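You operate a simulated robot arm through the tools that you are given. There is no shell and no other tool.

Carry out the task below with a simulated robot arm. There is one attempt and no reset: what you move stays moved.

Task
Blow the dust off disc W2 at about 1.5 bar.
Fine: open the red knob, set the grey one, open the green one, use the air wand; leave it in its holder, red and green knobs off. What is to be rubbed or washed off counts as gone when no trace of it is left.

It is judged by the outcome, as a careful person would: the job done as asked, and still so three seconds after it is handed in. It fails if anything else is knocked over, pushed out of place, dropped, spilled or broken.

Robot
A 7-joint arm with a two-finger parallel gripper, fixed in place. Base frame: the origin is at the foot of the arm, x ahead of it, y to its left, z up. Readings come in mm, rad, newtons and seconds.
With the tool pointing down near the work surface it reaches from about 320 to 740 mm from the base axis. Its first joint turns from -2.496 to 2.496 rad. Payload 3 kg.
The tool frame sits at the grasp point between the pads (the TCP): z along the fingers, y along the line on which they close. The tips reach 30 mm beyond it. The gripper opens to 94 mm. The fingers are 28 mm wide and 10 mm thick; the gripper's body (50 by 96 mm) begins 55 mm behind the TCP.
Orientation is that of the tool frame in the base frame, as a unit quaternion [w, x, y, z]. With the fingers straight down and closing along the base's y, the tool's x points along the base's -x, its y along +y and its z along -z.

Tools
- The arm moves only by the tool jog_arm. Its argument "increments" is a list of rows, each a list of 7 numbers: the opening, from 0 (shut) to 1 (fully open), then the shift along the tool's x, y, z in units of 300 mm (1.0 is 300 mm), then the turn, a rotation vector about the tool's x, y, z in units of 120 degrees (1.0 is 120 degrees). In form: [[grip, dx, dy, dz, rx, ry, rz], ...]. A call has 1 to 20 rows; each row is the pose to reach, as a shift and turn from the pose commanded when the call began, along the tool's axes at that moment. A call with a number of a shift or a turn outside -1 to 1 is refused whole. Each row takes 0.2 s and may step no farther than 50 mm and 0.15 rad from the row before; otherwise, or with a gripper value out of range, the whole call is refused. Where a pose cannot be reached the arm comes as near as it can. A force on the tool above 50 N (or 10 N above the force at the start of the call, whichever is more), or a blocked arm, ends the call early, and 0.2 s more pass. Each finger travels about 45 mm/s and halts on what it meets, pressing with about 22 N; the grip force reading is that of the motor and also rises with nothing between the fingers. The clock runs only during rows and for 0.2 s after the last one: add rows that repeat a pose to give the fingers time. It gives the time, the measured TCP pose, the force on the tool (base axes), the opening and the grip force at its end, in the units of the frame above (readings bear some noise), with the torque about the TCP (base axes, N m) and any sound that the robot's microphone picked up, and new pictures: "show" is both (left out), scene, wrist or none.
- Cameras (640 x 400 px; columns grow to the right, rows downward): "scene" is fixed at [214.1, -514.8, 1520.2]; the picture's right is [0.68, -0.74, 0.00], its down [-0.45, -0.42, -0.79] and it looks along [0.58, 0.53, -0.62] (base axes); focal length 347 px, centre (320, 200). "wrist" rides on the gripper at [76, 14, -102] in the tool frame; the picture's right is [-0.18, 0.98, 0.00], its down [-0.75, -0.14, -0.64] and it looks along [-0.63, -0.12, 0.77] (tool axes); focal length 243 px, centre (320, 200). There is no depth. A picture from a camera that has moved, and an enlarged one, comes with that camera's place and axes in the base frame and with its lens. The place of the scene camera against the robot may be out by one fixed shift of up to 25 mm in any direction.
- move_column(by): slides the trunk up (or, below 0, down) by that many mm; the arm rides with it, the base frame stays. It gives what a move gives, with no picture.
- close_up(camera, box): a new picture of the part [left, top, right, bottom] of that camera's present view, enlarged. The clock stands still meanwhile.
- close_job(): hands the job in; it is judged then, once.

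Places have to be worked out from the pictures, the camera data and where the tool is seen. Open the gripper and draw the arm clear of the work before you hand the job in, unless the task says otherwise.

The tools are called after "Emit:" as a command line: name --pt "numbers of a row" for each row, then --argument value for the rest, lists and objects as JSON in quotes. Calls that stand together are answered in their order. jog_arm: Moves the arm, as the interface text tells. Its arguments: {"type":"object","properties":{"increments":{"type":"array","items":{"type":"array","items":{"type":"number"}}},"show":{"type":"string","enum":["both","scene","wrist","none"]}},"required":["increments"]} The other tools are called the same way: move_column (by) slides the trunk up or down; close_up (camera, box) takes an enlarged picture of a part of a camera's view; close_job () hands the job in.

At the start:

```text
clock: 0.0
ee_pos: [526.4, -216.6, 1284.7]
ee_rot: [-0.001, 0.0, 1.0, 0.0]
contact_force: [-0.4, -0.6, 0.4]
ft_torque: [-0.02, -0.02, 0.02]
finger_gap: 94.0
grip_force: 0.2
trunk travel left (down, up): [-300.0, 90.0]
```

scene: 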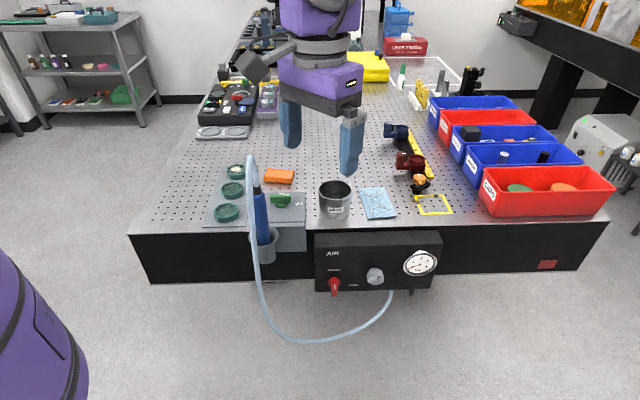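
wrist: 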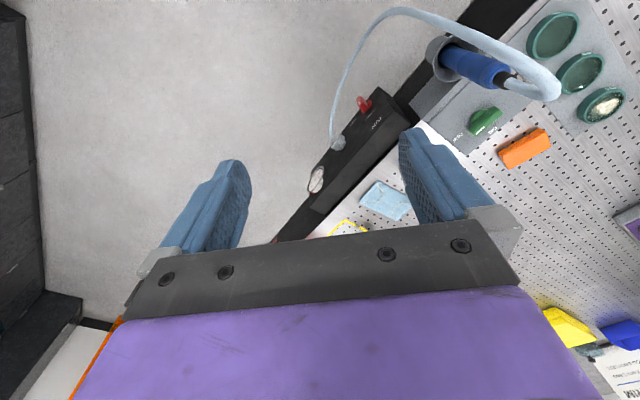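

I begin by looking closely at the scene: the air panel, the wand, the discs and the gauge.

Emit:
close_up --camera "scene" --box '[300, 220, 460, 320]'

Emit:
close_up --camera "scene" --box '[190, 150, 350, 250]'

Emit:
close_up --camera "wrist" --box '[400, 0, 640, 150]'

Emit:
close_up --camera "wrist" --box '[260, 60, 500, 210]'

```text
4.00 times, centred on (380, 270) of scene
camera zoom: at [214.1, -514.8, 1520.2], right [0.68, -0.74, 0.0], down [-0.45, -0.42, -0.79], along [0.58, 0.53, -0.62], focal length 1390 px, centre (80, -80)
```

zoom: 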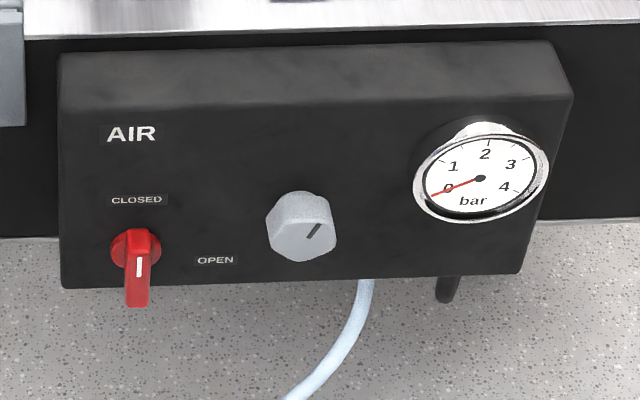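

```text
4.00 times, centred on (270, 200) of scene
camera zoom: at [214.1, -514.8, 1520.2], right [0.68, -0.74, 0.0], down [-0.45, -0.42, -0.79], along [0.58, 0.53, -0.62], focal length 1390 px, centre (520, 200)
```

zoom: 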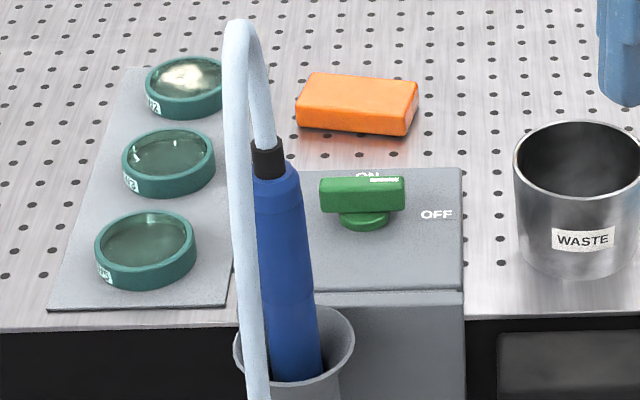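

```text
2.67 times, centred on (520, 75) of wrist
camera zoom: at [448.9, -203.5, 1386.3], right [0.18, 0.98, 0.0], down [0.75, -0.14, 0.64], along [0.63, -0.12, -0.77], focal length 647 px, centre (-213, 533)
```

zoom: 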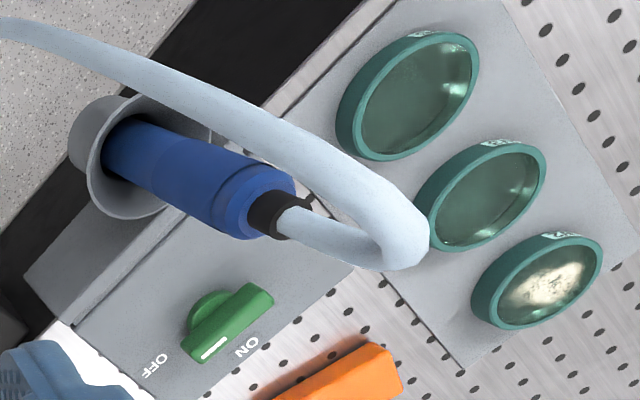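

```text
2.67 times, centred on (380, 135) of wrist
camera zoom: at [448.9, -203.5, 1386.3], right [0.18, 0.98, 0.0], down [0.75, -0.14, 0.64], along [0.63, -0.12, -0.77], focal length 647 px, centre (160, 373)
```

zoom: 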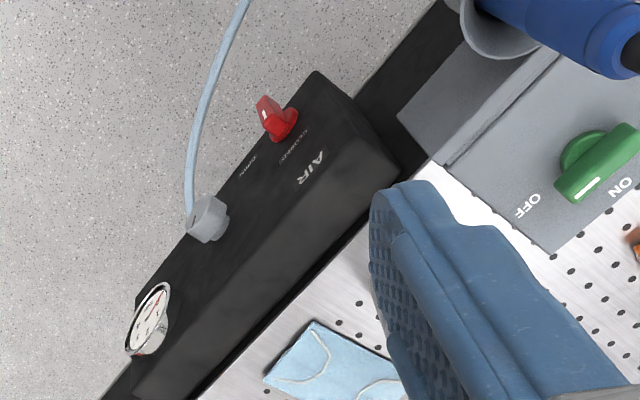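

The bench appears yawed about 45° to the base: front edge along roughly (0.7,-0.7), red knob near (690,-133,735), wand near (550,-30), W2 near (700,290,915). I yaw the tool 45° so the wrist camera faces the bench squarely and look.

Emit:
jog_arm --pt "1 0 0 0 0 0 -0.07" --pt "1 0 0 0 0 0 -0.14" --pt "1 0 0 0 0 0 -0.21" --pt "1 0 0 0 0 0 -0.28" --pt "1 0 0 0 0 0 -0.35" --pt "1 0 0 0 0 0 -0.375" --show "both"

```text
clock: 1.4
ee_pos: [524.2, -216.6, 1284.7]
ee_rot: [0.0, -0.383, 0.924, 0.0]
contact_force: [-0.9, -0.1, -0.2]
ft_torque: [0.01, -0.01, 0.0]
finger_gap: 94.0
grip_force: 0.0
trunk travel left (down, up): [-300.0, 90.0]
camera wrist: at [459.4, -261.5, 1386.3], right [-0.57, 0.82, 0.0], down [0.63, 0.43, 0.64], along [0.53, 0.36, -0.77], focal length 243 px, centre (320, 200)
```

scene: 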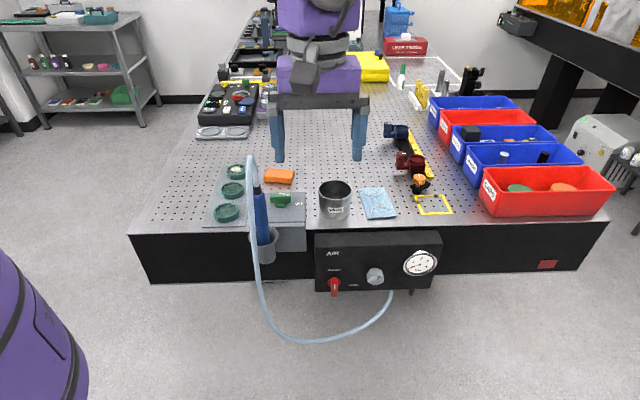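
wrist: 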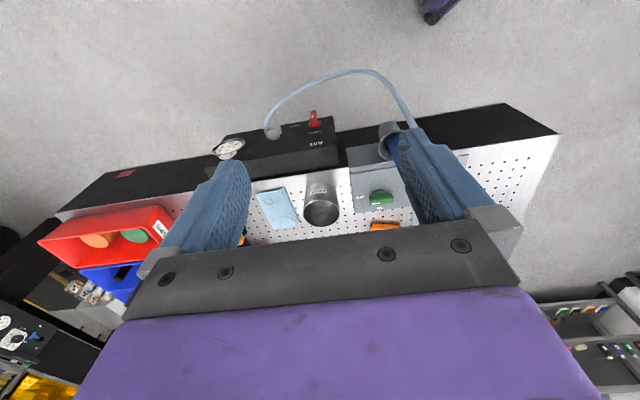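

The wrist picture is upside down in this roll, so I want the tool rolled 180° (camera on the far/top side, upright when the tool is horizontal). I roll about the tool z in the positive direction and watch whether the arm follows.

Emit:
jog_arm --pt "1 0 0 0 0 0 0.07" --pt "1 0 0 0 0 0 0.14" --pt "1 0 0 0 0 0 0.21" --pt "1 0 0 0 0 0 0.28" --pt "1 0 0 0 0 0 0.35" --pt "1 0 0 0 0 0 0.42" --pt "1 0 0 0 0 0 0.49" --pt "1 0 0 0 0 0 0.56" --pt "1 0 0 0 0 0 0.63" --pt "1 0 0 0 0 0 0.7" --pt "1 0 0 0 0 0 0.75" --show "none"

Emit:
jog_arm --pt "1 0 0 0 0 0 0.07" --pt "1 0 0 0 0 0 0.14" --pt "1 0 0 0 0 0 0.21" --pt "1 0 0 0 0 0 0.28" --pt "1 0 0 0 0 0 0.35" --pt "1 0 0 0 0 0 0.42" --pt "1 0 0 0 0 0 0.49" --pt "1 0 0 0 0 0 0.56" --pt "1 0 0 0 0 0 0.63" --pt "1 0 0 0 0 0 0.7" --pt "1 0 0 0 0 0 0.75" --show "both"

```text
clock: 3.8
ee_pos: [524.0, -217.7, 1285.2]
ee_rot: [0.0, 0.384, 0.923, 0.0]
contact_force: [-0.5, -0.2, -0.1]
ft_torque: [-0.03, -0.02, -0.01]
finger_gap: 94.0
grip_force: 0.0
trunk travel left (down, up): [-300.0, 90.0]
```

```text
clock: 6.2
ee_pos: [523.0, -217.7, 1284.2]
ee_rot: [0.0, 0.925, 0.381, 0.0]
contact_force: [0.4, -0.7, -0.4]
ft_torque: [0.01, 0.01, 0.0]
finger_gap: 94.1
grip_force: 0.2
trunk travel left (down, up): [-300.0, 90.0]
camera wrist: at [586.3, -174.6, 1386.4], right [0.56, -0.83, 0.0], down [-0.63, -0.43, 0.64], along [-0.53, -0.36, -0.77], focal length 243 px, centre (320, 200)
```

scene: 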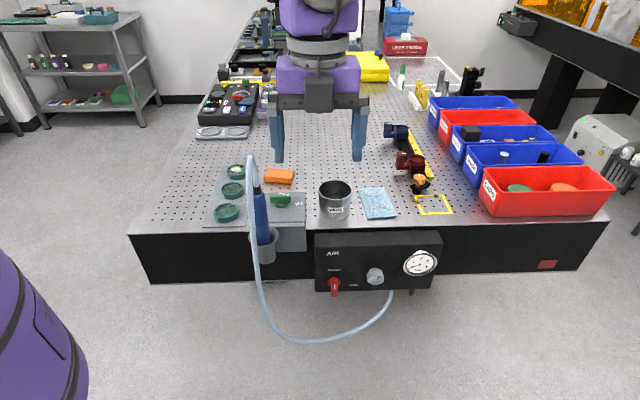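
wrist: 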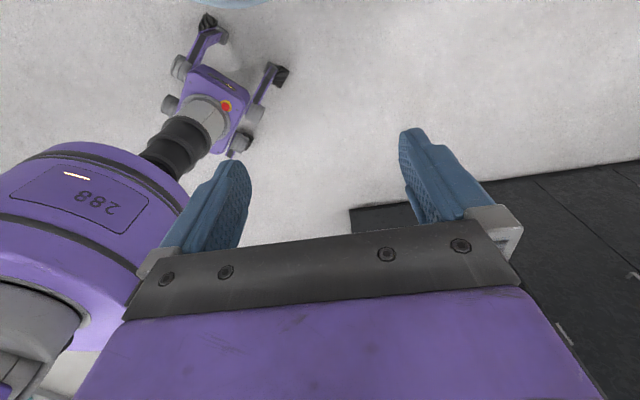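

The roll works. Now I tilt the tool up 90° about its y so it points horizontally at the bench front with the camera on top.

Emit:
jog_arm --pt "1 0 0 0 0 0.07 0" --pt "1 0 0 0 0 0.14 0" --pt "1 0 0 0 0 0.21 0" --pt "1 0 0 0 0 0.28 0" --pt "1 0 0 0 0 0.35 0" --pt "1 0 0 0 0 0.42 0" --pt "1 0 0 0 0 0.49 0" --pt "1 0 0 0 0 0.56 0" --pt "1 0 0 0 0 0.63 0" --pt "1 0 0 0 0 0.7 0" --pt "1 0 0 0 0 0.75 0" --show "both"

```text
clock: 8.6
ee_pos: [525.5, -217.3, 1284.8]
ee_rot: [-0.269, 0.654, 0.269, 0.654]
contact_force: [-0.1, 0.5, 0.1]
ft_torque: [-0.01, 0.0, 0.01]
finger_gap: 94.4
grip_force: 0.0
trunk travel left (down, up): [-300.0, 90.0]
camera wrist: at [461.5, -301.0, 1359.7], right [0.69, -0.7, -0.18], down [-0.55, -0.35, -0.75], along [0.46, 0.63, -0.63], focal length 243 px, centre (320, 200)
```

scene: 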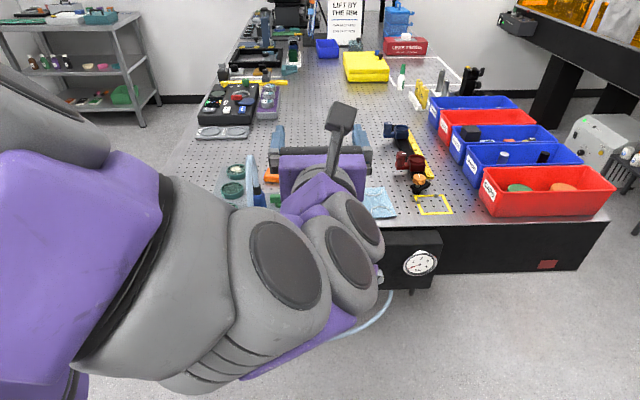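
wrist: 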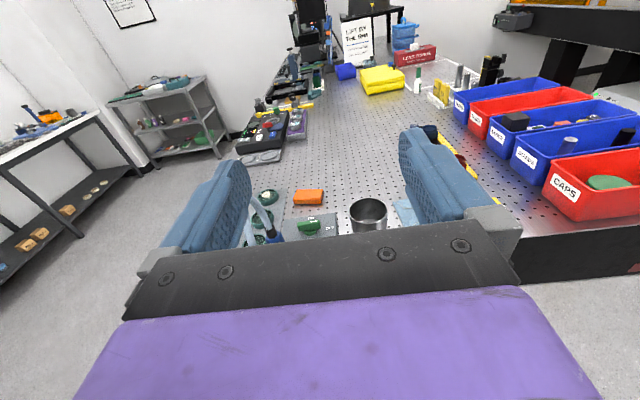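

The tool is horizontal with an upright wrist view. I lower the trunk so the gripper comes level with the air panel, staying in front of the bench.

Emit:
move_column --by -150

Emit:
jog_arm --pt "1 0 0 0 0 0 0" --show "both"

```text
clock: 10.3
ee_pos: [524.2, -217.1, 1135.9]
ee_rot: [-0.27, 0.653, 0.27, 0.654]
contact_force: [0.1, 0.1, 0.2]
ft_torque: [-0.02, 0.02, 0.06]
finger_gap: 93.7
grip_force: 0.1
trunk travel left (down, up): [-150.0, 240.0]
```

```text
clock: 10.8
ee_pos: [524.2, -215.8, 1136.2]
ee_rot: [-0.271, 0.653, 0.27, 0.653]
contact_force: [0.6, 0.6, 0.3]
ft_torque: [-0.01, 0.01, 0.01]
finger_gap: 93.9
grip_force: 0.1
trunk travel left (down, up): [-150.0, 240.0]
camera wrist: at [461.2, -300.5, 1210.5], right [0.69, -0.7, -0.18], down [-0.55, -0.35, -0.75], along [0.46, 0.63, -0.63], focal length 243 px, centre (320, 200)
```

scene: 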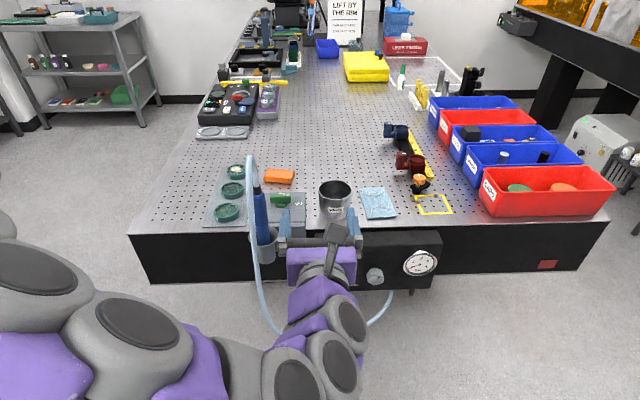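
wrist: 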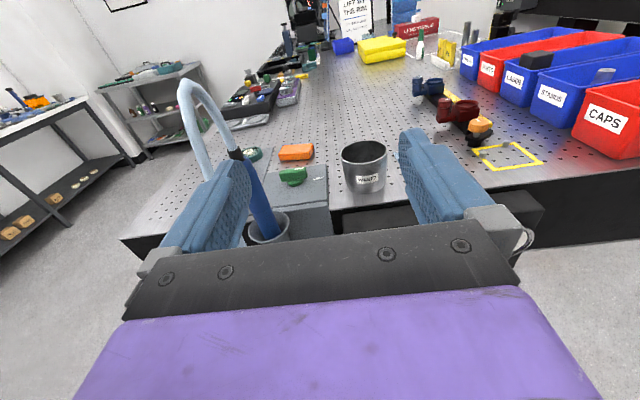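

Clear so far; the wand stands in its holder with the cup rim seen between the fingers. I lower the remaining 150 mm.

Emit:
move_column --by -150

Emit:
jog_arm --pt "1 0 0 0 0 0 0" --show "both"

```text
clock: 12.5
ee_pos: [524.4, -217.6, 985.4]
ee_rot: [-0.27, 0.653, 0.271, 0.653]
contact_force: [0.2, 0.0, -0.2]
ft_torque: [0.0, -0.01, 0.03]
finger_gap: 94.2
grip_force: 0.0
trunk travel left (down, up): [0.0, 390.0]
```

```text
clock: 12.9
ee_pos: [525.2, -217.4, 984.9]
ee_rot: [-0.272, 0.653, 0.269, 0.653]
contact_force: [-0.3, -0.8, -0.2]
ft_torque: [-0.03, -0.01, 0.0]
finger_gap: 94.1
grip_force: 0.1
trunk travel left (down, up): [0.0, 390.0]
camera wrist: at [461.1, -300.4, 1060.4], right [0.69, -0.7, -0.18], down [-0.55, -0.35, -0.75], along [0.46, 0.63, -0.63], focal length 243 px, centre (320, 200)
```

scene: 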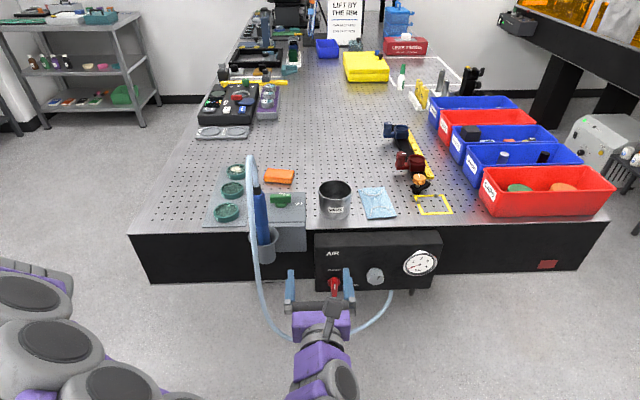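
wrist: 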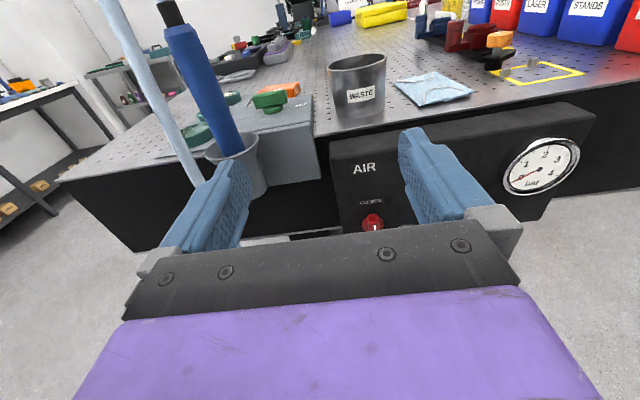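

Both knobs and the gauge are in view now. I take close-ups from the wrist camera to measure them.

Emit:
close_up --camera "wrist" --box '[320, 100, 480, 250]'

Emit:
close_up --camera "wrist" --box '[80, 0, 320, 200]'

Emit:
close_up --camera "scene" --box '[300, 220, 460, 320]'

Emit:
close_up --camera "scene" --box '[320, 0, 370, 50]'

```text
2.67 times, centred on (400, 175) of wrist
camera zoom: at [461.1, -300.4, 1060.4], right [0.69, -0.7, -0.18], down [-0.55, -0.35, -0.75], along [0.46, 0.63, -0.63], focal length 647 px, centre (107, 267)
```

zoom: 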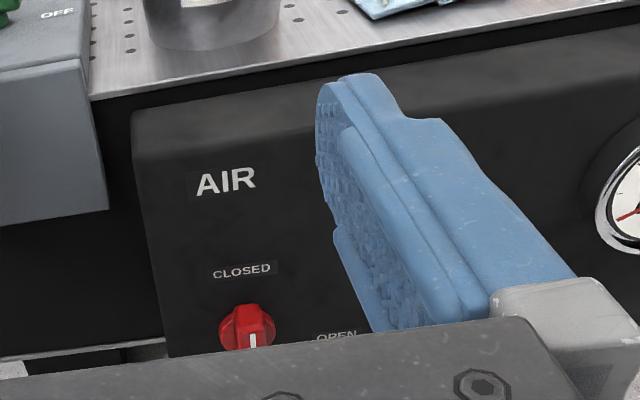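

```text
2.00 times, centred on (200, 100) of wrist
camera zoom: at [461.1, -300.4, 1060.4], right [0.69, -0.7, -0.18], down [-0.55, -0.35, -0.75], along [0.46, 0.63, -0.63], focal length 485 px, centre (560, 400)
```

zoom: 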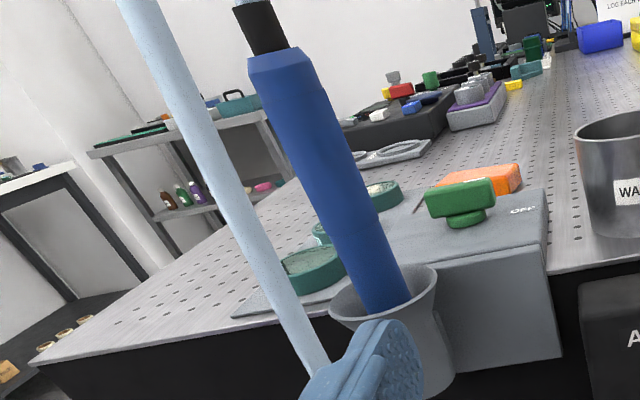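

```text
4.00 times, centred on (380, 270) of scene
camera zoom: at [214.1, -514.8, 1520.2], right [0.68, -0.74, 0.0], down [-0.45, -0.42, -0.79], along [0.58, 0.53, -0.62], focal length 1390 px, centre (80, -80)
```

zoom: 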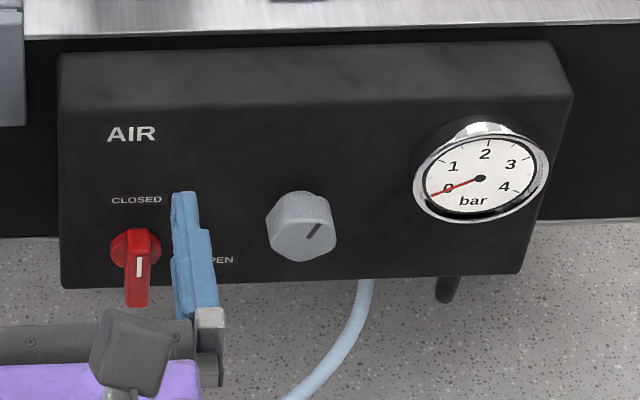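

```text
8.00 times, centred on (345, 25) of scene
camera zoom: at [214.1, -514.8, 1520.2], right [0.68, -0.74, 0.0], down [-0.45, -0.42, -0.79], along [0.58, 0.53, -0.62], focal length 2779 px, centre (120, 1600)
```

zoom: 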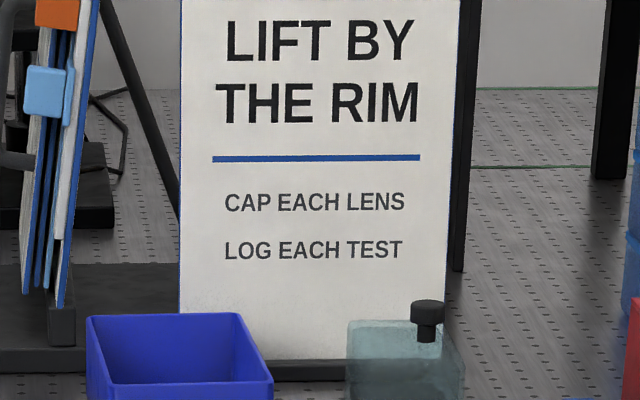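

Triangulating two wrist views puts the red lever near U=568 (right along bench), V=368 (into bench), Z≈797. I move the gripper down and across to that height, staying well back (V≈190), for a frontal view.

Emit:
jog_arm --pt "1 -0.1 0.024 -0.015 0 0 0" --pt "1 -0.2 0.048 -0.03 0 0 0" --pt "1 -0.3 0.072 -0.045 0 0 0" --pt "1 -0.4 0.095 -0.06 0 0 0" --pt "1 -0.5 0.119 -0.075 0 0 0" --pt "1 -0.617 0.143 -0.09 0 0 0" --show "both"

```text
clock: 14.3
ee_pos: [537.0, -268.5, 798.6]
ee_rot: [-0.271, 0.653, 0.27, 0.654]
contact_force: [0.1, -0.5, 0.4]
ft_torque: [-0.01, 0.01, 0.02]
finger_gap: 94.2
grip_force: 0.0
trunk travel left (down, up): [0.0, 390.0]
camera wrist: at [473.2, -352.1, 874.1], right [0.69, -0.7, -0.18], down [-0.55, -0.35, -0.75], along [0.46, 0.63, -0.63], focal length 243 px, centre (320, 200)
```

scene: 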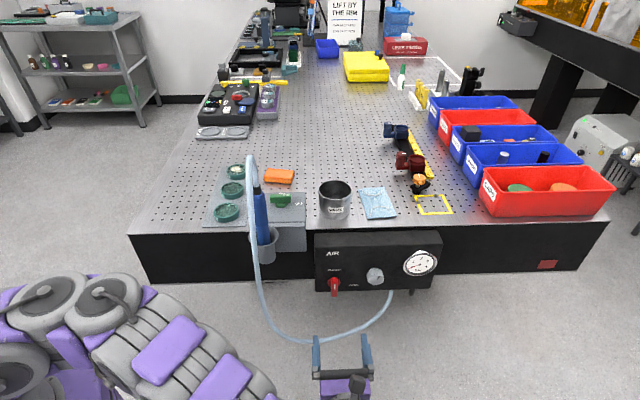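
wrist: 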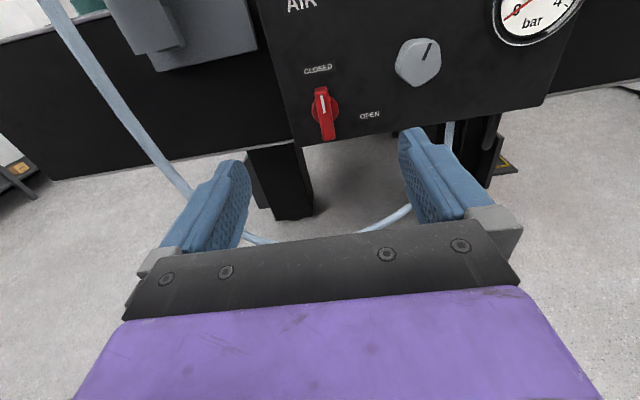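

I get a frontal view of the panel now. I zoom in for measurement.

Emit:
close_up --camera "wrist" --box '[260, 30, 460, 155]'

Emit:
close_up --camera "wrist" --box '[440, 0, 600, 100]'

Emit:
close_up --camera "wrist" --box '[150, 120, 500, 270]'

```text
3.20 times, centred on (360, 92) of wrist
camera zoom: at [473.2, -352.1, 874.1], right [0.69, -0.7, -0.18], down [-0.55, -0.35, -0.75], along [0.46, 0.63, -0.63], focal length 776 px, centre (192, 544)
```

zoom: 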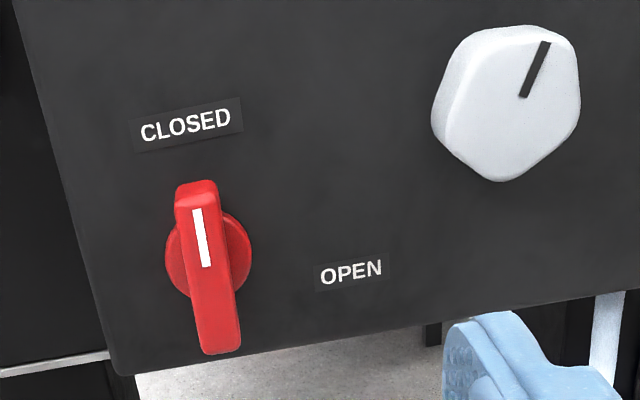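

```text
4.00 times, centred on (520, 50) of wrist
camera zoom: at [473.2, -352.1, 874.1], right [0.69, -0.7, -0.18], down [-0.55, -0.35, -0.75], along [0.46, 0.63, -0.63], focal length 970 px, centre (-480, 800)
```

zoom: 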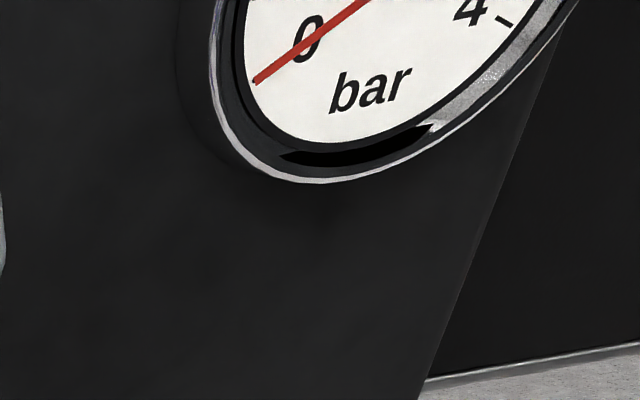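

```text
1.83 times, centred on (325, 195) of wrist
camera zoom: at [473.2, -352.1, 874.1], right [0.69, -0.7, -0.18], down [-0.55, -0.35, -0.75], along [0.46, 0.63, -0.63], focal length 444 px, centre (311, 209)
```

zoom: 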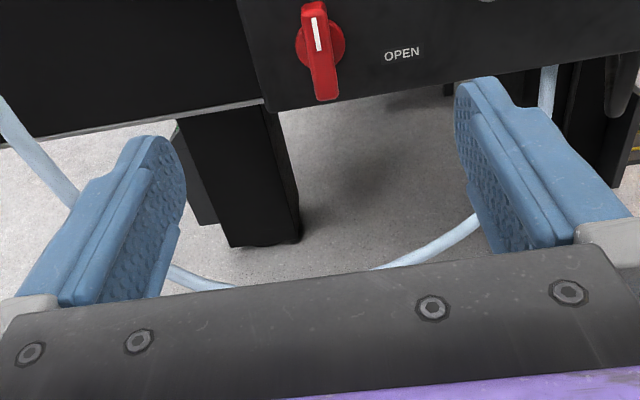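

The red lever measures: axis at about U=569, Z=767, front face V≈366, panel face V≈396, handle 60 mm tall and 14 mm wide; it must turn clockwise toward OPEN. Before grasping I test in free air whether the wrist can roll +90° from here.

Emit:
jog_arm --pt "1 0 0 0 0 0 0.07" --pt "1 0 0 0 0 0 0.14" --pt "1 0 0 0 0 0 0.21" --pt "1 0 0 0 0 0 0.28" --pt "1 0 0 0 0 0 0.35" --pt "1 0 0 0 0 0 0.42" --pt "1 0 0 0 0 0 0.49" --pt "1 0 0 0 0 0 0.56" --pt "1 0 0 0 0 0 0.63" --pt "1 0 0 0 0 0 0.7" --pt "1 0 0 0 0 0 0.75" --pt "1 0 0 0 0 0 0.82" --pt "1 0 0 0 0 0 0.88" --show "both"

```text
clock: 17.1
ee_pos: [535.8, -266.8, 801.1]
ee_rot: [0.684, -0.61, 0.358, -0.179]
contact_force: [-1.0, 0.1, -0.3]
ft_torque: [-0.02, 0.01, -0.01]
finger_gap: 93.8
grip_force: 0.0
trunk travel left (down, up): [0.0, 390.0]
camera wrist: at [511.4, -389.1, 764.9], right [-0.31, 0.31, -0.9], down [-0.94, 0.03, 0.34], along [0.14, 0.95, 0.29], focal length 243 px, centre (320, 200)
```

scene: 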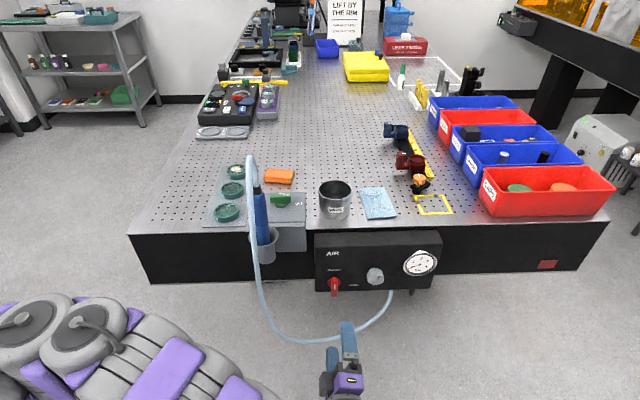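
wrist: 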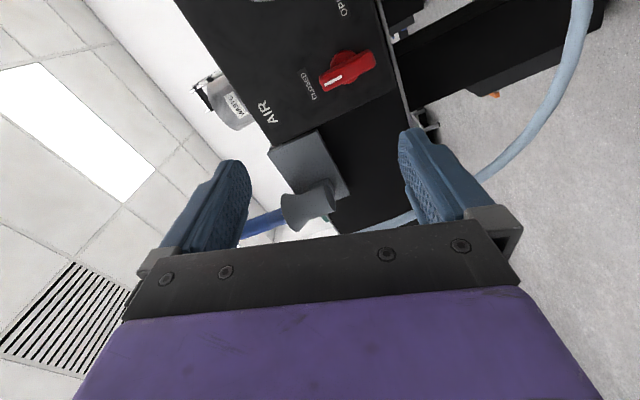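

The +106° roll is reachable, so the lever can be turned in one grip. I roll back and start lining up with the lever axis (U=569, Z=767), gripper partly closed.

Emit:
jog_arm --pt "0.9 0 0 0 0 0 -0.07" --pt "0.8 0 0 0 0 0 -0.14" --pt "0.7 0 0 0 0 0 -0.21" --pt "0.6 0 0 0 0 0 -0.28" --pt "0.5 0 0 0 0 0 -0.35" --pt "0.45 0 0 0 0 0 -0.42" --pt "0.45 0 0 0 0 0 -0.49" --pt "0.45 0 0 0 0 0 -0.56" --pt "0.45 0 0 0 0 0 -0.63" --pt "0.45 0 0 0 0 0 -0.7" --pt "0.45 0 0 0 0 0 -0.77" --pt "0.45 0 0 0 0 0 -0.84" --pt "0.45 0 0 0 0 0 -0.88" --show "wrist"

```text
clock: 19.9
ee_pos: [534.6, -265.0, 800.1]
ee_rot: [-0.27, 0.653, 0.271, 0.654]
contact_force: [-0.4, 0.4, 0.5]
ft_torque: [-0.01, -0.03, 0.0]
finger_gap: 42.3
grip_force: 0.0
trunk travel left (down, up): [0.0, 390.0]
camera wrist: at [472.0, -349.4, 875.5], right [0.69, -0.7, -0.18], down [-0.55, -0.35, -0.75], along [0.46, 0.62, -0.63], focal length 243 px, centre (320, 200)
```

wrist: 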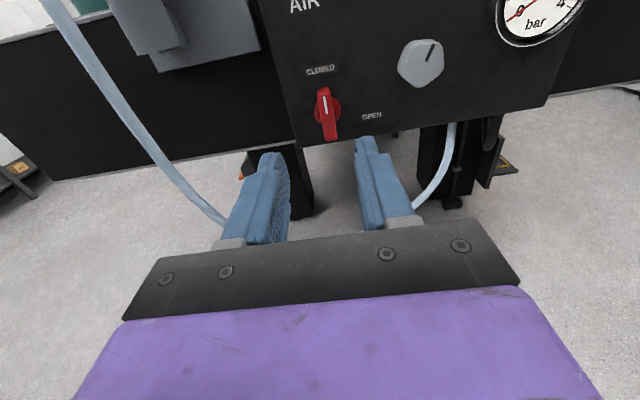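

Aligned roughly; the lever axis lies about 32 mm lower. I drop to its height and advance to V≈310, tips still ~25 mm short of the lever, then look.

Emit:
jog_arm --pt "0.45 -0.107 0 0 0 0 0" --pt "0.45 -0.107 0 0.13 0 0 0" --pt "0.45 -0.107 0 0.26 0 0 0" --pt "0.45 -0.107 0 0.38 0 0 0" --pt "0.45 -0.107 0 0.38 0 0 0" --show "both"

```text
clock: 21.1
ee_pos: [614.7, -187.3, 768.5]
ee_rot: [-0.27, 0.653, 0.27, 0.653]
contact_force: [0.8, -0.4, -0.8]
ft_torque: [0.01, -0.02, 0.01]
finger_gap: 42.3
grip_force: 0.0
trunk travel left (down, up): [0.0, 390.0]
camera wrist: at [550.6, -270.3, 843.7], right [0.69, -0.7, -0.19], down [-0.55, -0.35, -0.75], along [0.46, 0.63, -0.63], focal length 243 px, centre (320, 200)
```

scene: 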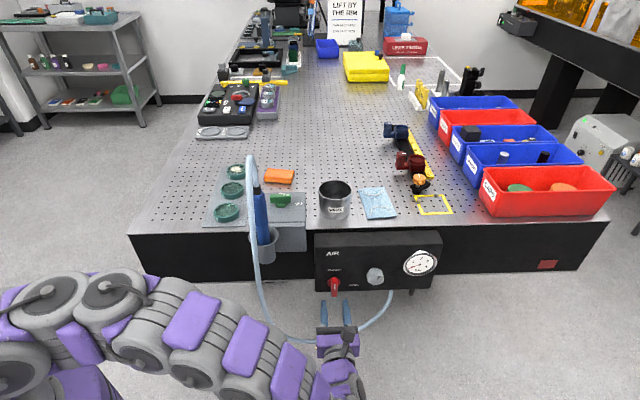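
wrist: 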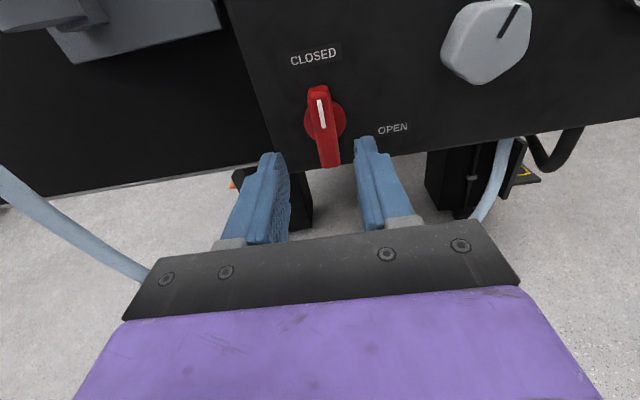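

I zoom to check the fingers' alignment with the lever.

Emit:
close_up --camera "wrist" --box '[220, 40, 460, 190]'

Emit:
close_up --camera "scene" --box '[300, 260, 400, 360]'

```text
2.67 times, centred on (340, 115) of wrist
camera zoom: at [550.6, -270.3, 843.7], right [0.69, -0.7, -0.19], down [-0.55, -0.35, -0.75], along [0.46, 0.63, -0.63], focal length 647 px, centre (267, 427)
```

zoom: 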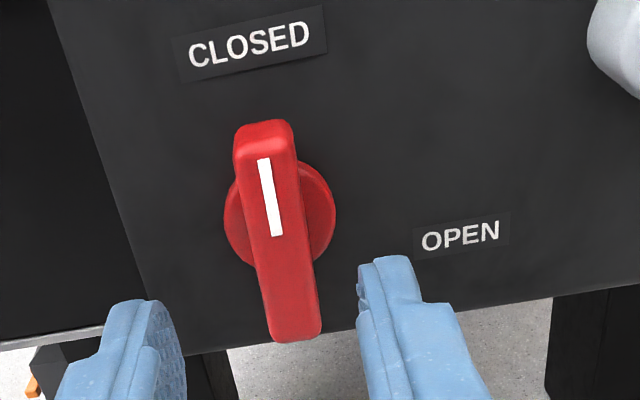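

```text
4.00 times, centred on (350, 310) of scene
camera zoom: at [214.1, -514.8, 1520.2], right [0.68, -0.74, 0.0], down [-0.45, -0.42, -0.79], along [0.58, 0.53, -0.62], focal length 1390 px, centre (200, -240)
```

zoom: 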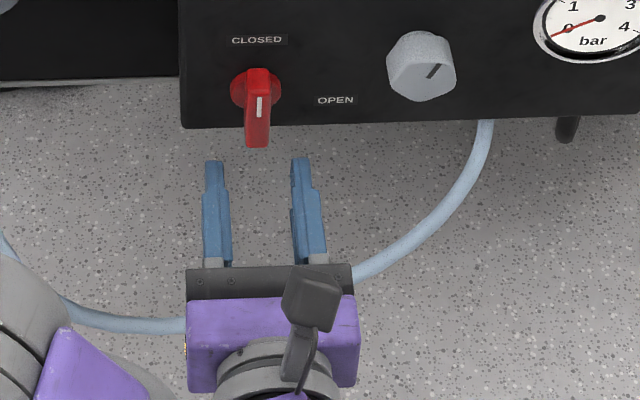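

The lever axis is about 3 mm right of the tool axis. I correct that and advance to V≈348 so the tips straddle the lever by ~11 mm, without closing yet.

Emit:
jog_arm --pt "0.45 0.004 0.011 0.05 0 0 0" --pt "0.45 0.004 0.011 0.1 0 0 0" --pt "0.45 0.004 0.011 0.153 0 0 0" --pt "0.45 0.004 0.011 0.153 0 0 0" --show "both"

Emit:
close_up --camera "wrist" --box '[220, 40, 460, 190]'

Emit:
close_up --camera "scene" --box '[300, 260, 400, 360]'

```text
clock: 22.1
ee_pos: [650.7, -154.2, 769.1]
ee_rot: [-0.271, 0.653, 0.269, 0.654]
contact_force: [0.1, 0.9, -0.1]
ft_torque: [0.02, -0.02, 0.0]
finger_gap: 42.4
grip_force: 0.2
trunk travel left (down, up): [0.0, 390.0]
camera wrist: at [586.5, -238.3, 843.7], right [0.69, -0.69, -0.18], down [-0.55, -0.35, -0.75], along [0.46, 0.63, -0.63], focal length 243 px, centre (320, 200)
```

scene: 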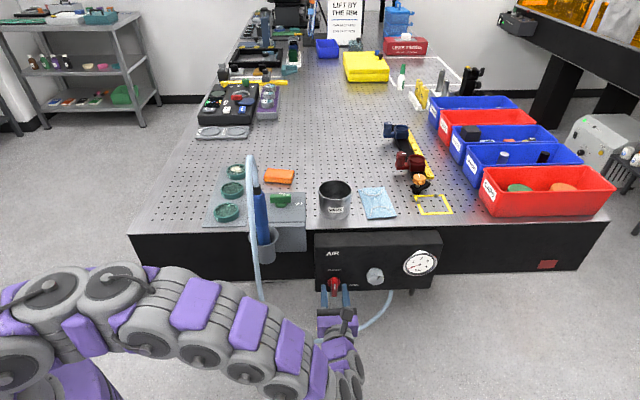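
wrist: 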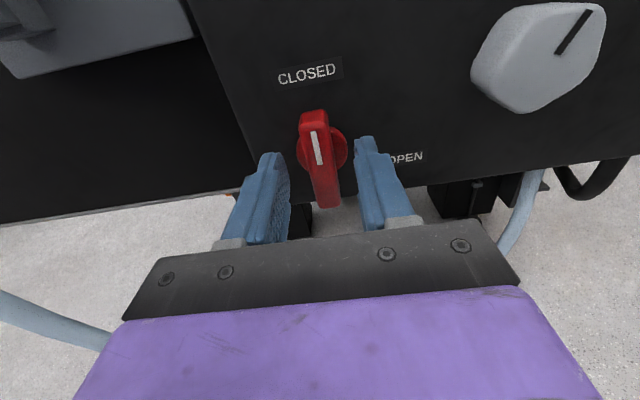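

```text
2.67 times, centred on (340, 115) of wrist
camera zoom: at [586.5, -238.3, 843.7], right [0.69, -0.69, -0.18], down [-0.55, -0.35, -0.75], along [0.46, 0.63, -0.63], focal length 647 px, centre (267, 427)
```

zoom: 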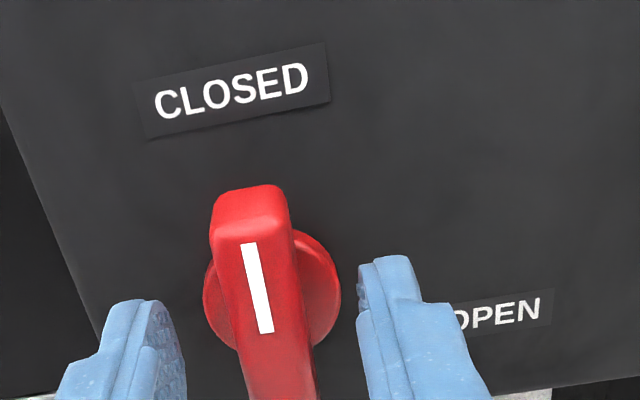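

```text
4.00 times, centred on (350, 310) of scene
camera zoom: at [214.1, -514.8, 1520.2], right [0.68, -0.74, 0.0], down [-0.45, -0.42, -0.79], along [0.58, 0.53, -0.62], focal length 1390 px, centre (200, -240)
```

zoom: 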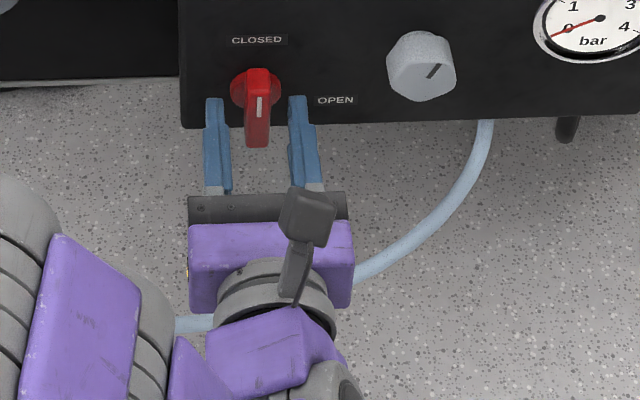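

The tips straddle the lever at about V=381. I close the gripper on it, holding position.

Emit:
jog_arm --pt "0.2 0 0 0 0 0 0" --pt "0.0 0 0 0 0 0 0" --pt "0.0 0 0 0 0 0 0" --pt "0.0 0 0 0 0 0 0" --show "wrist"

Emit:
close_up --camera "wrist" --box '[220, 40, 460, 190]'

```text
clock: 23.1
ee_pos: [650.1, -155.7, 769.0]
ee_rot: [-0.271, 0.653, 0.269, 0.654]
contact_force: [12.9, -3.8, 2.8]
ft_torque: [-0.12, 0.1, -0.12]
finger_gap: 15.9
grip_force: 45.1
trunk travel left (down, up): [0.0, 390.0]
camera wrist: at [586.9, -239.2, 843.7], right [0.69, -0.7, -0.18], down [-0.55, -0.35, -0.75], along [0.46, 0.63, -0.63], focal length 243 px, centre (320, 200)
```

wrist: 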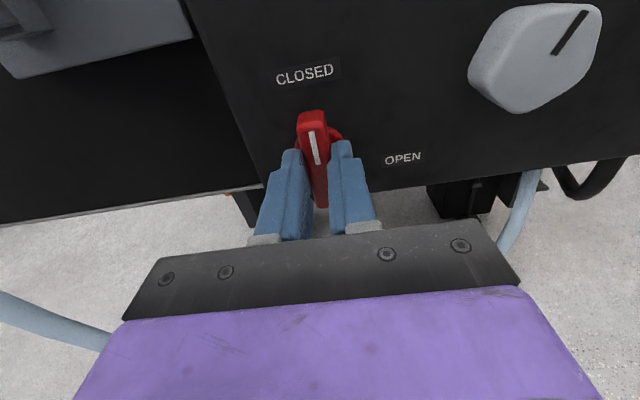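

```text
2.67 times, centred on (340, 115) of wrist
camera zoom: at [586.9, -239.2, 843.7], right [0.69, -0.7, -0.18], down [-0.55, -0.35, -0.75], along [0.46, 0.63, -0.63], focal length 647 px, centre (267, 427)
```

zoom: 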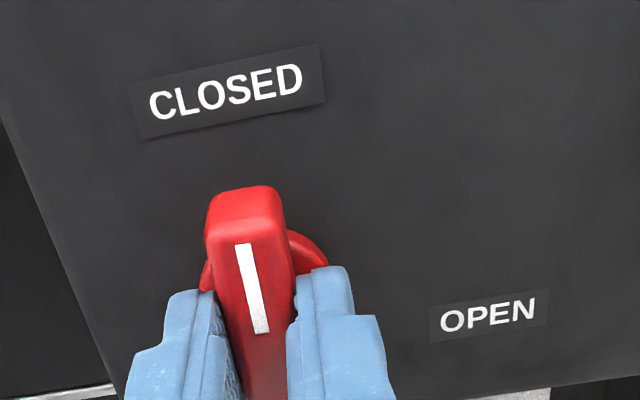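

The lever is firmly gripped (gap 15.9 mm) with a small side load of ~12 N, so I shift ~1.5 mm right and turn clockwise 34° first to check the forces.

Emit:
jog_arm --pt "0.0 0 0.005 0 0 0 0" --pt "0.0 0 0.005 0 0 0 0.05" --pt "0.0 0 0.005 0 0 0 0.1" --pt "0.0 0 0.005 0 0 0 0.15" --pt "0.0 0 0.005 0 0 0 0.2" --pt "0.0 0 0.005 0 0 0 0.25" --pt "0.0 0 0.005 0 0 0 0.28" --show "both"

```text
clock: 24.7
ee_pos: [649.9, -156.3, 769.1]
ee_rot: [-0.45, 0.703, 0.069, 0.546]
contact_force: [-16.6, -0.1, -8.7]
ft_torque: [0.11, -0.03, 0.07]
finger_gap: 16.1
grip_force: 44.4
trunk travel left (down, up): [0.0, 390.0]
camera wrist: at [615.7, -267.8, 822.9], right [0.5, -0.51, -0.7], down [-0.83, -0.07, -0.55], along [0.22, 0.86, -0.46], focal length 243 px, centre (320, 200)
```

scene: 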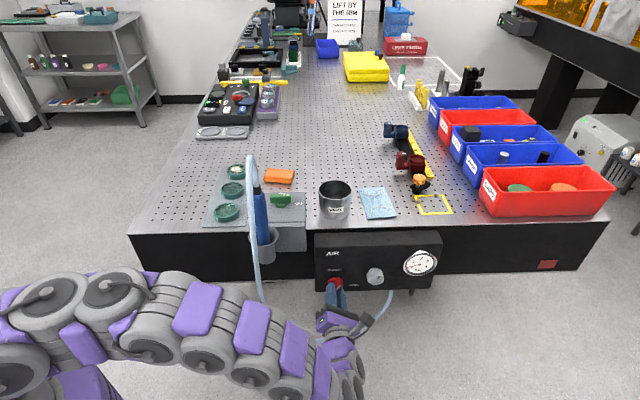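
wrist: 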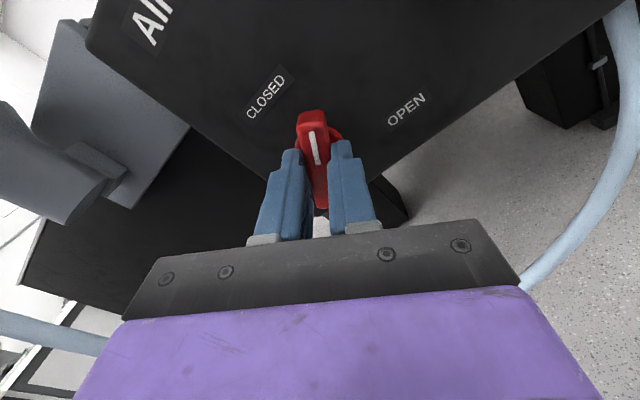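

The lever follows the gripper. I continue the clockwise turn to 90° total with a tiny recentring shift.

Emit:
jog_arm --pt "0.0 -0.003 -0.001 0 0 0 0.05" --pt "0.0 -0.003 -0.001 0 0 0 0.1" --pt "0.0 -0.003 -0.001 0 0 0 0.15" --pt "0.0 -0.003 -0.001 0 0 0 0.2" --pt "0.0 -0.003 -0.001 0 0 0 0.25" --pt "0.0 -0.003 -0.001 0 0 0 0.3" --pt "0.0 -0.003 -0.001 0 0 0 0.35" --pt "0.0 -0.003 -0.001 0 0 0 0.4" --pt "0.0 -0.003 -0.001 0 0 0 0.45" --pt "0.0 -0.003 -0.001 0 0 0 0.47" --pt "0.0 -0.003 -0.001 0 0 0 0.47" --show "both"

Emit:
close_up --camera "scene" --box '[300, 220, 460, 320]'

```text
clock: 27.1
ee_pos: [651.1, -156.7, 768.3]
ee_rot: [0.654, -0.653, 0.271, -0.269]
contact_force: [-21.8, -1.2, -22.5]
ft_torque: [-0.51, 0.26, -0.07]
finger_gap: 15.9
grip_force: 45.0
trunk travel left (down, up): [0.0, 390.0]
camera wrist: at [631.4, -283.6, 752.5], right [-0.13, 0.13, -0.98], down [-0.99, 0.08, 0.14], along [0.1, 0.99, 0.12], focal length 243 px, centre (320, 200)
```

scene: 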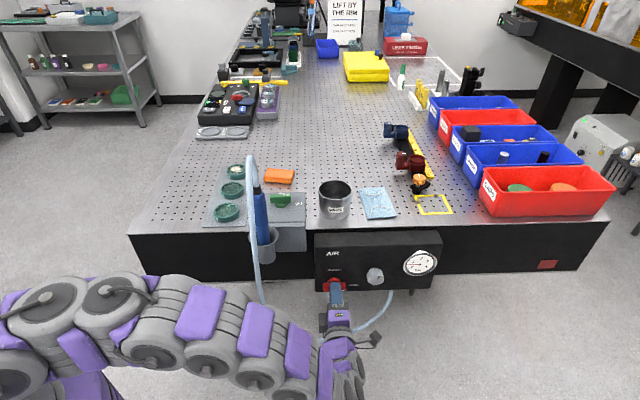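
wrist: 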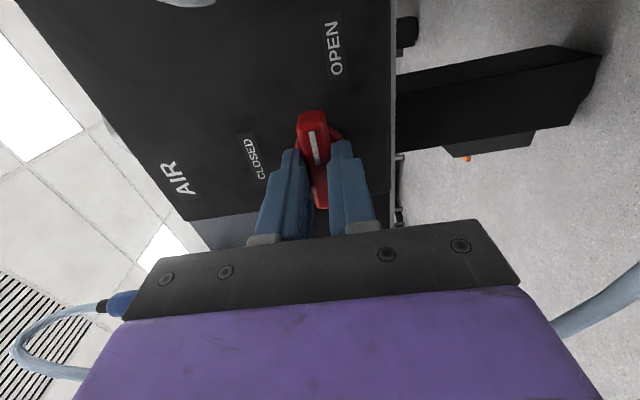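

```text
4.00 times, centred on (380, 270) of scene
camera zoom: at [214.1, -514.8, 1520.2], right [0.68, -0.74, 0.0], down [-0.45, -0.42, -0.79], along [0.58, 0.53, -0.62], focal length 1390 px, centre (80, -80)
```

zoom: 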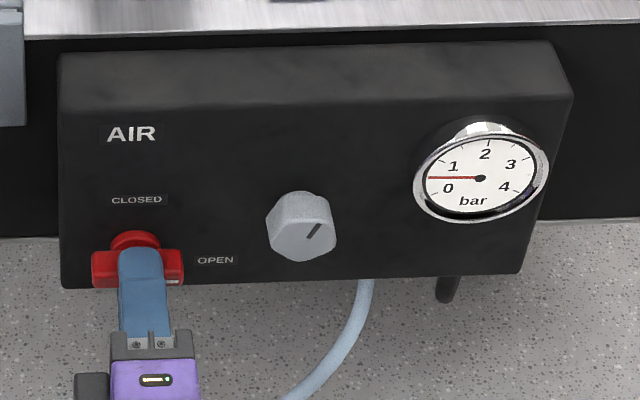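

The lever is now horizontal toward OPEN and the gauge has risen to about 0.5 bar. I release and back straight off.

Emit:
jog_arm --pt "0.2 0 0 0 0 0 0" --pt "0.45 0 0 0 0 0 0" --pt "0.45 0 0 0 0 0 0" --pt "0.45 0 0 -0.1 0 0 0" --pt "0.45 0 0 -0.25 0 0 0" --pt "0.45 0 0 -0.4 0 0 0" --show "both"

Emit:
close_up --camera "scene" --box '[300, 220, 460, 320]'

```text
clock: 28.5
ee_pos: [567.9, -241.0, 769.3]
ee_rot: [0.653, -0.653, 0.271, -0.27]
contact_force: [0.6, -0.2, 0.2]
ft_torque: [0.02, 0.0, 0.04]
finger_gap: 42.6
grip_force: 0.0
trunk travel left (down, up): [0.0, 390.0]
camera wrist: at [547.1, -368.2, 753.0], right [-0.13, 0.13, -0.98], down [-0.99, 0.08, 0.14], along [0.1, 0.99, 0.12], focal length 243 px, centre (320, 200)
```

scene: 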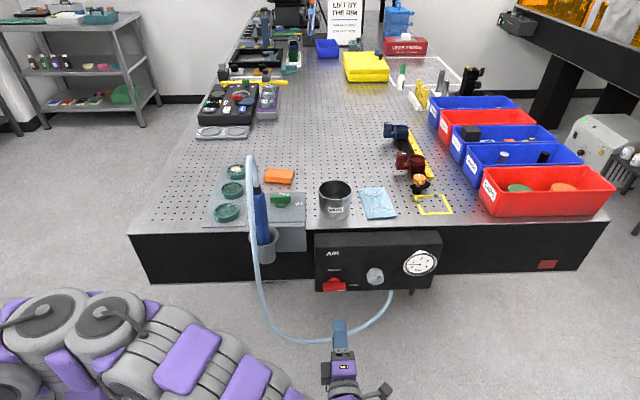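
wrist: 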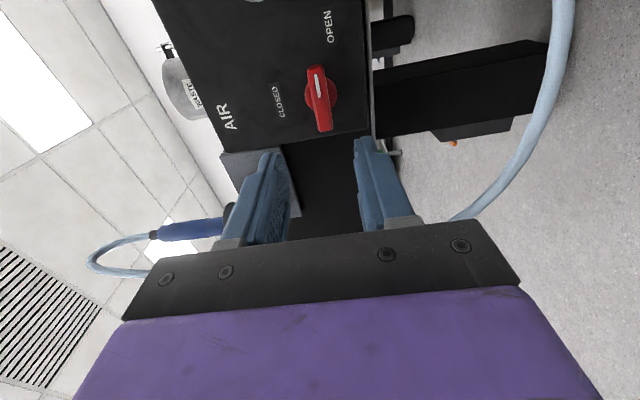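

```text
4.00 times, centred on (380, 270) of scene
camera zoom: at [214.1, -514.8, 1520.2], right [0.68, -0.74, 0.0], down [-0.45, -0.42, -0.79], along [0.58, 0.53, -0.62], focal length 1390 px, centre (80, -80)
```

zoom: 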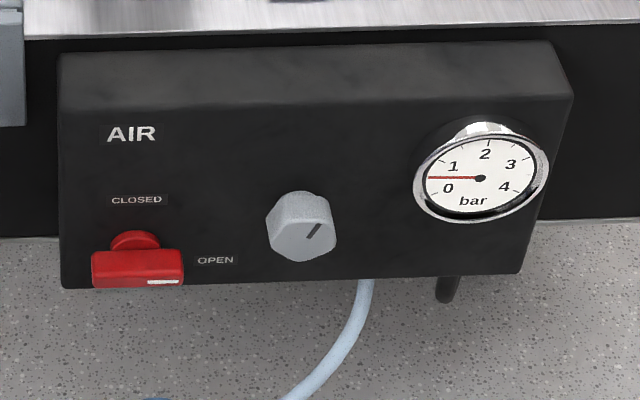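

Red is open. I read the gauge at higher zoom.

Emit:
close_up --camera "scene" --box '[398, 244, 446, 280]'

```text
11.11 times, centred on (422, 262) of scene
camera zoom: at [214.1, -514.8, 1520.2], right [0.68, -0.74, 0.0], down [-0.45, -0.42, -0.79], along [0.58, 0.53, -0.62], focal length 3860 px, centre (-813, -489)
```

zoom: 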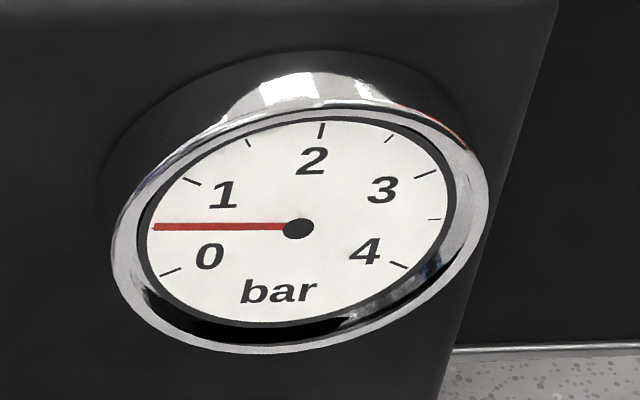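

The gauge reads 0.5 bar; the next-but-one tick (between 1 and 2) is the 1.5 target. I roll the gripper back and move over in front of the grey knob (about U=669, Z=809), staying back, to view its shape.

Emit:
jog_arm --pt "0.6 0.03 -0.012 0 0 0 -0.07" --pt "0.75 0.06 -0.024 0 0 0 -0.14" --pt "0.75 0.09 -0.036 0 0 0 -0.21" --pt "0.75 0.12 -0.048 0 0 0 -0.28" --pt "0.75 0.15 -0.06 0 0 0 -0.35" --pt "0.75 0.18 -0.072 0 0 0 -0.42" --pt "0.75 0.21 -0.084 0 0 0 -0.49" --pt "0.75 0.24 -0.096 0 0 0 -0.56" --pt "0.75 0.27 -0.108 0 0 0 -0.63" --pt "0.75 0.3 -0.12 0 0 0 -0.7" --pt "0.75 0.323 -0.133 0 0 0 -0.75" --pt "0.75 0.323 -0.133 0 0 0 -0.75" --show "both"

Emit:
close_up --camera "wrist" --box '[220, 40, 460, 190]'

```text
clock: 31.1
ee_pos: [634.0, -310.1, 809.4]
ee_rot: [-0.27, 0.652, 0.271, 0.654]
contact_force: [0.9, -0.6, -0.2]
ft_torque: [-0.02, -0.02, -0.01]
finger_gap: 70.5
grip_force: 0.0
trunk travel left (down, up): [0.0, 390.0]
camera wrist: at [571.5, -392.7, 884.1], right [0.69, -0.7, -0.18], down [-0.55, -0.35, -0.75], along [0.46, 0.63, -0.63], focal length 243 px, centre (320, 200)
```

scene: 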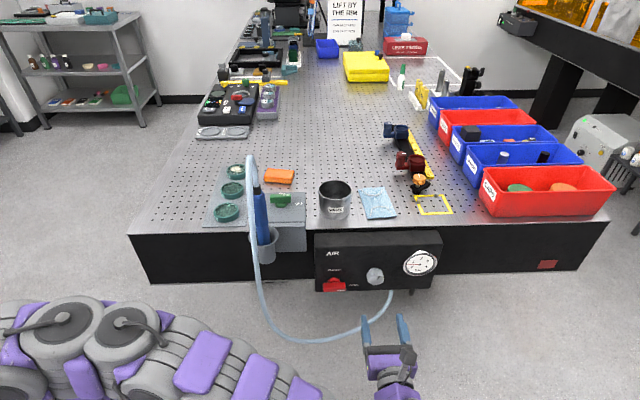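
wrist: 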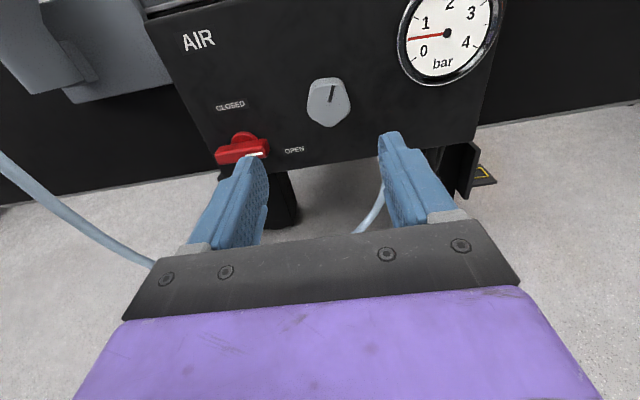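

```text
2.67 times, centred on (340, 115) of wrist
camera zoom: at [571.5, -392.7, 884.1], right [0.69, -0.7, -0.18], down [-0.55, -0.35, -0.75], along [0.46, 0.63, -0.63], focal length 647 px, centre (267, 427)
```

zoom: 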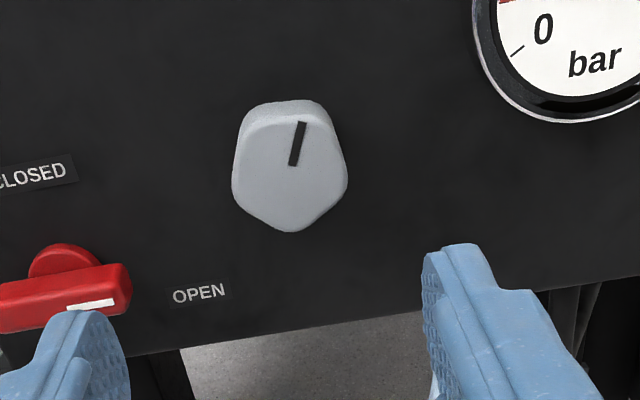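

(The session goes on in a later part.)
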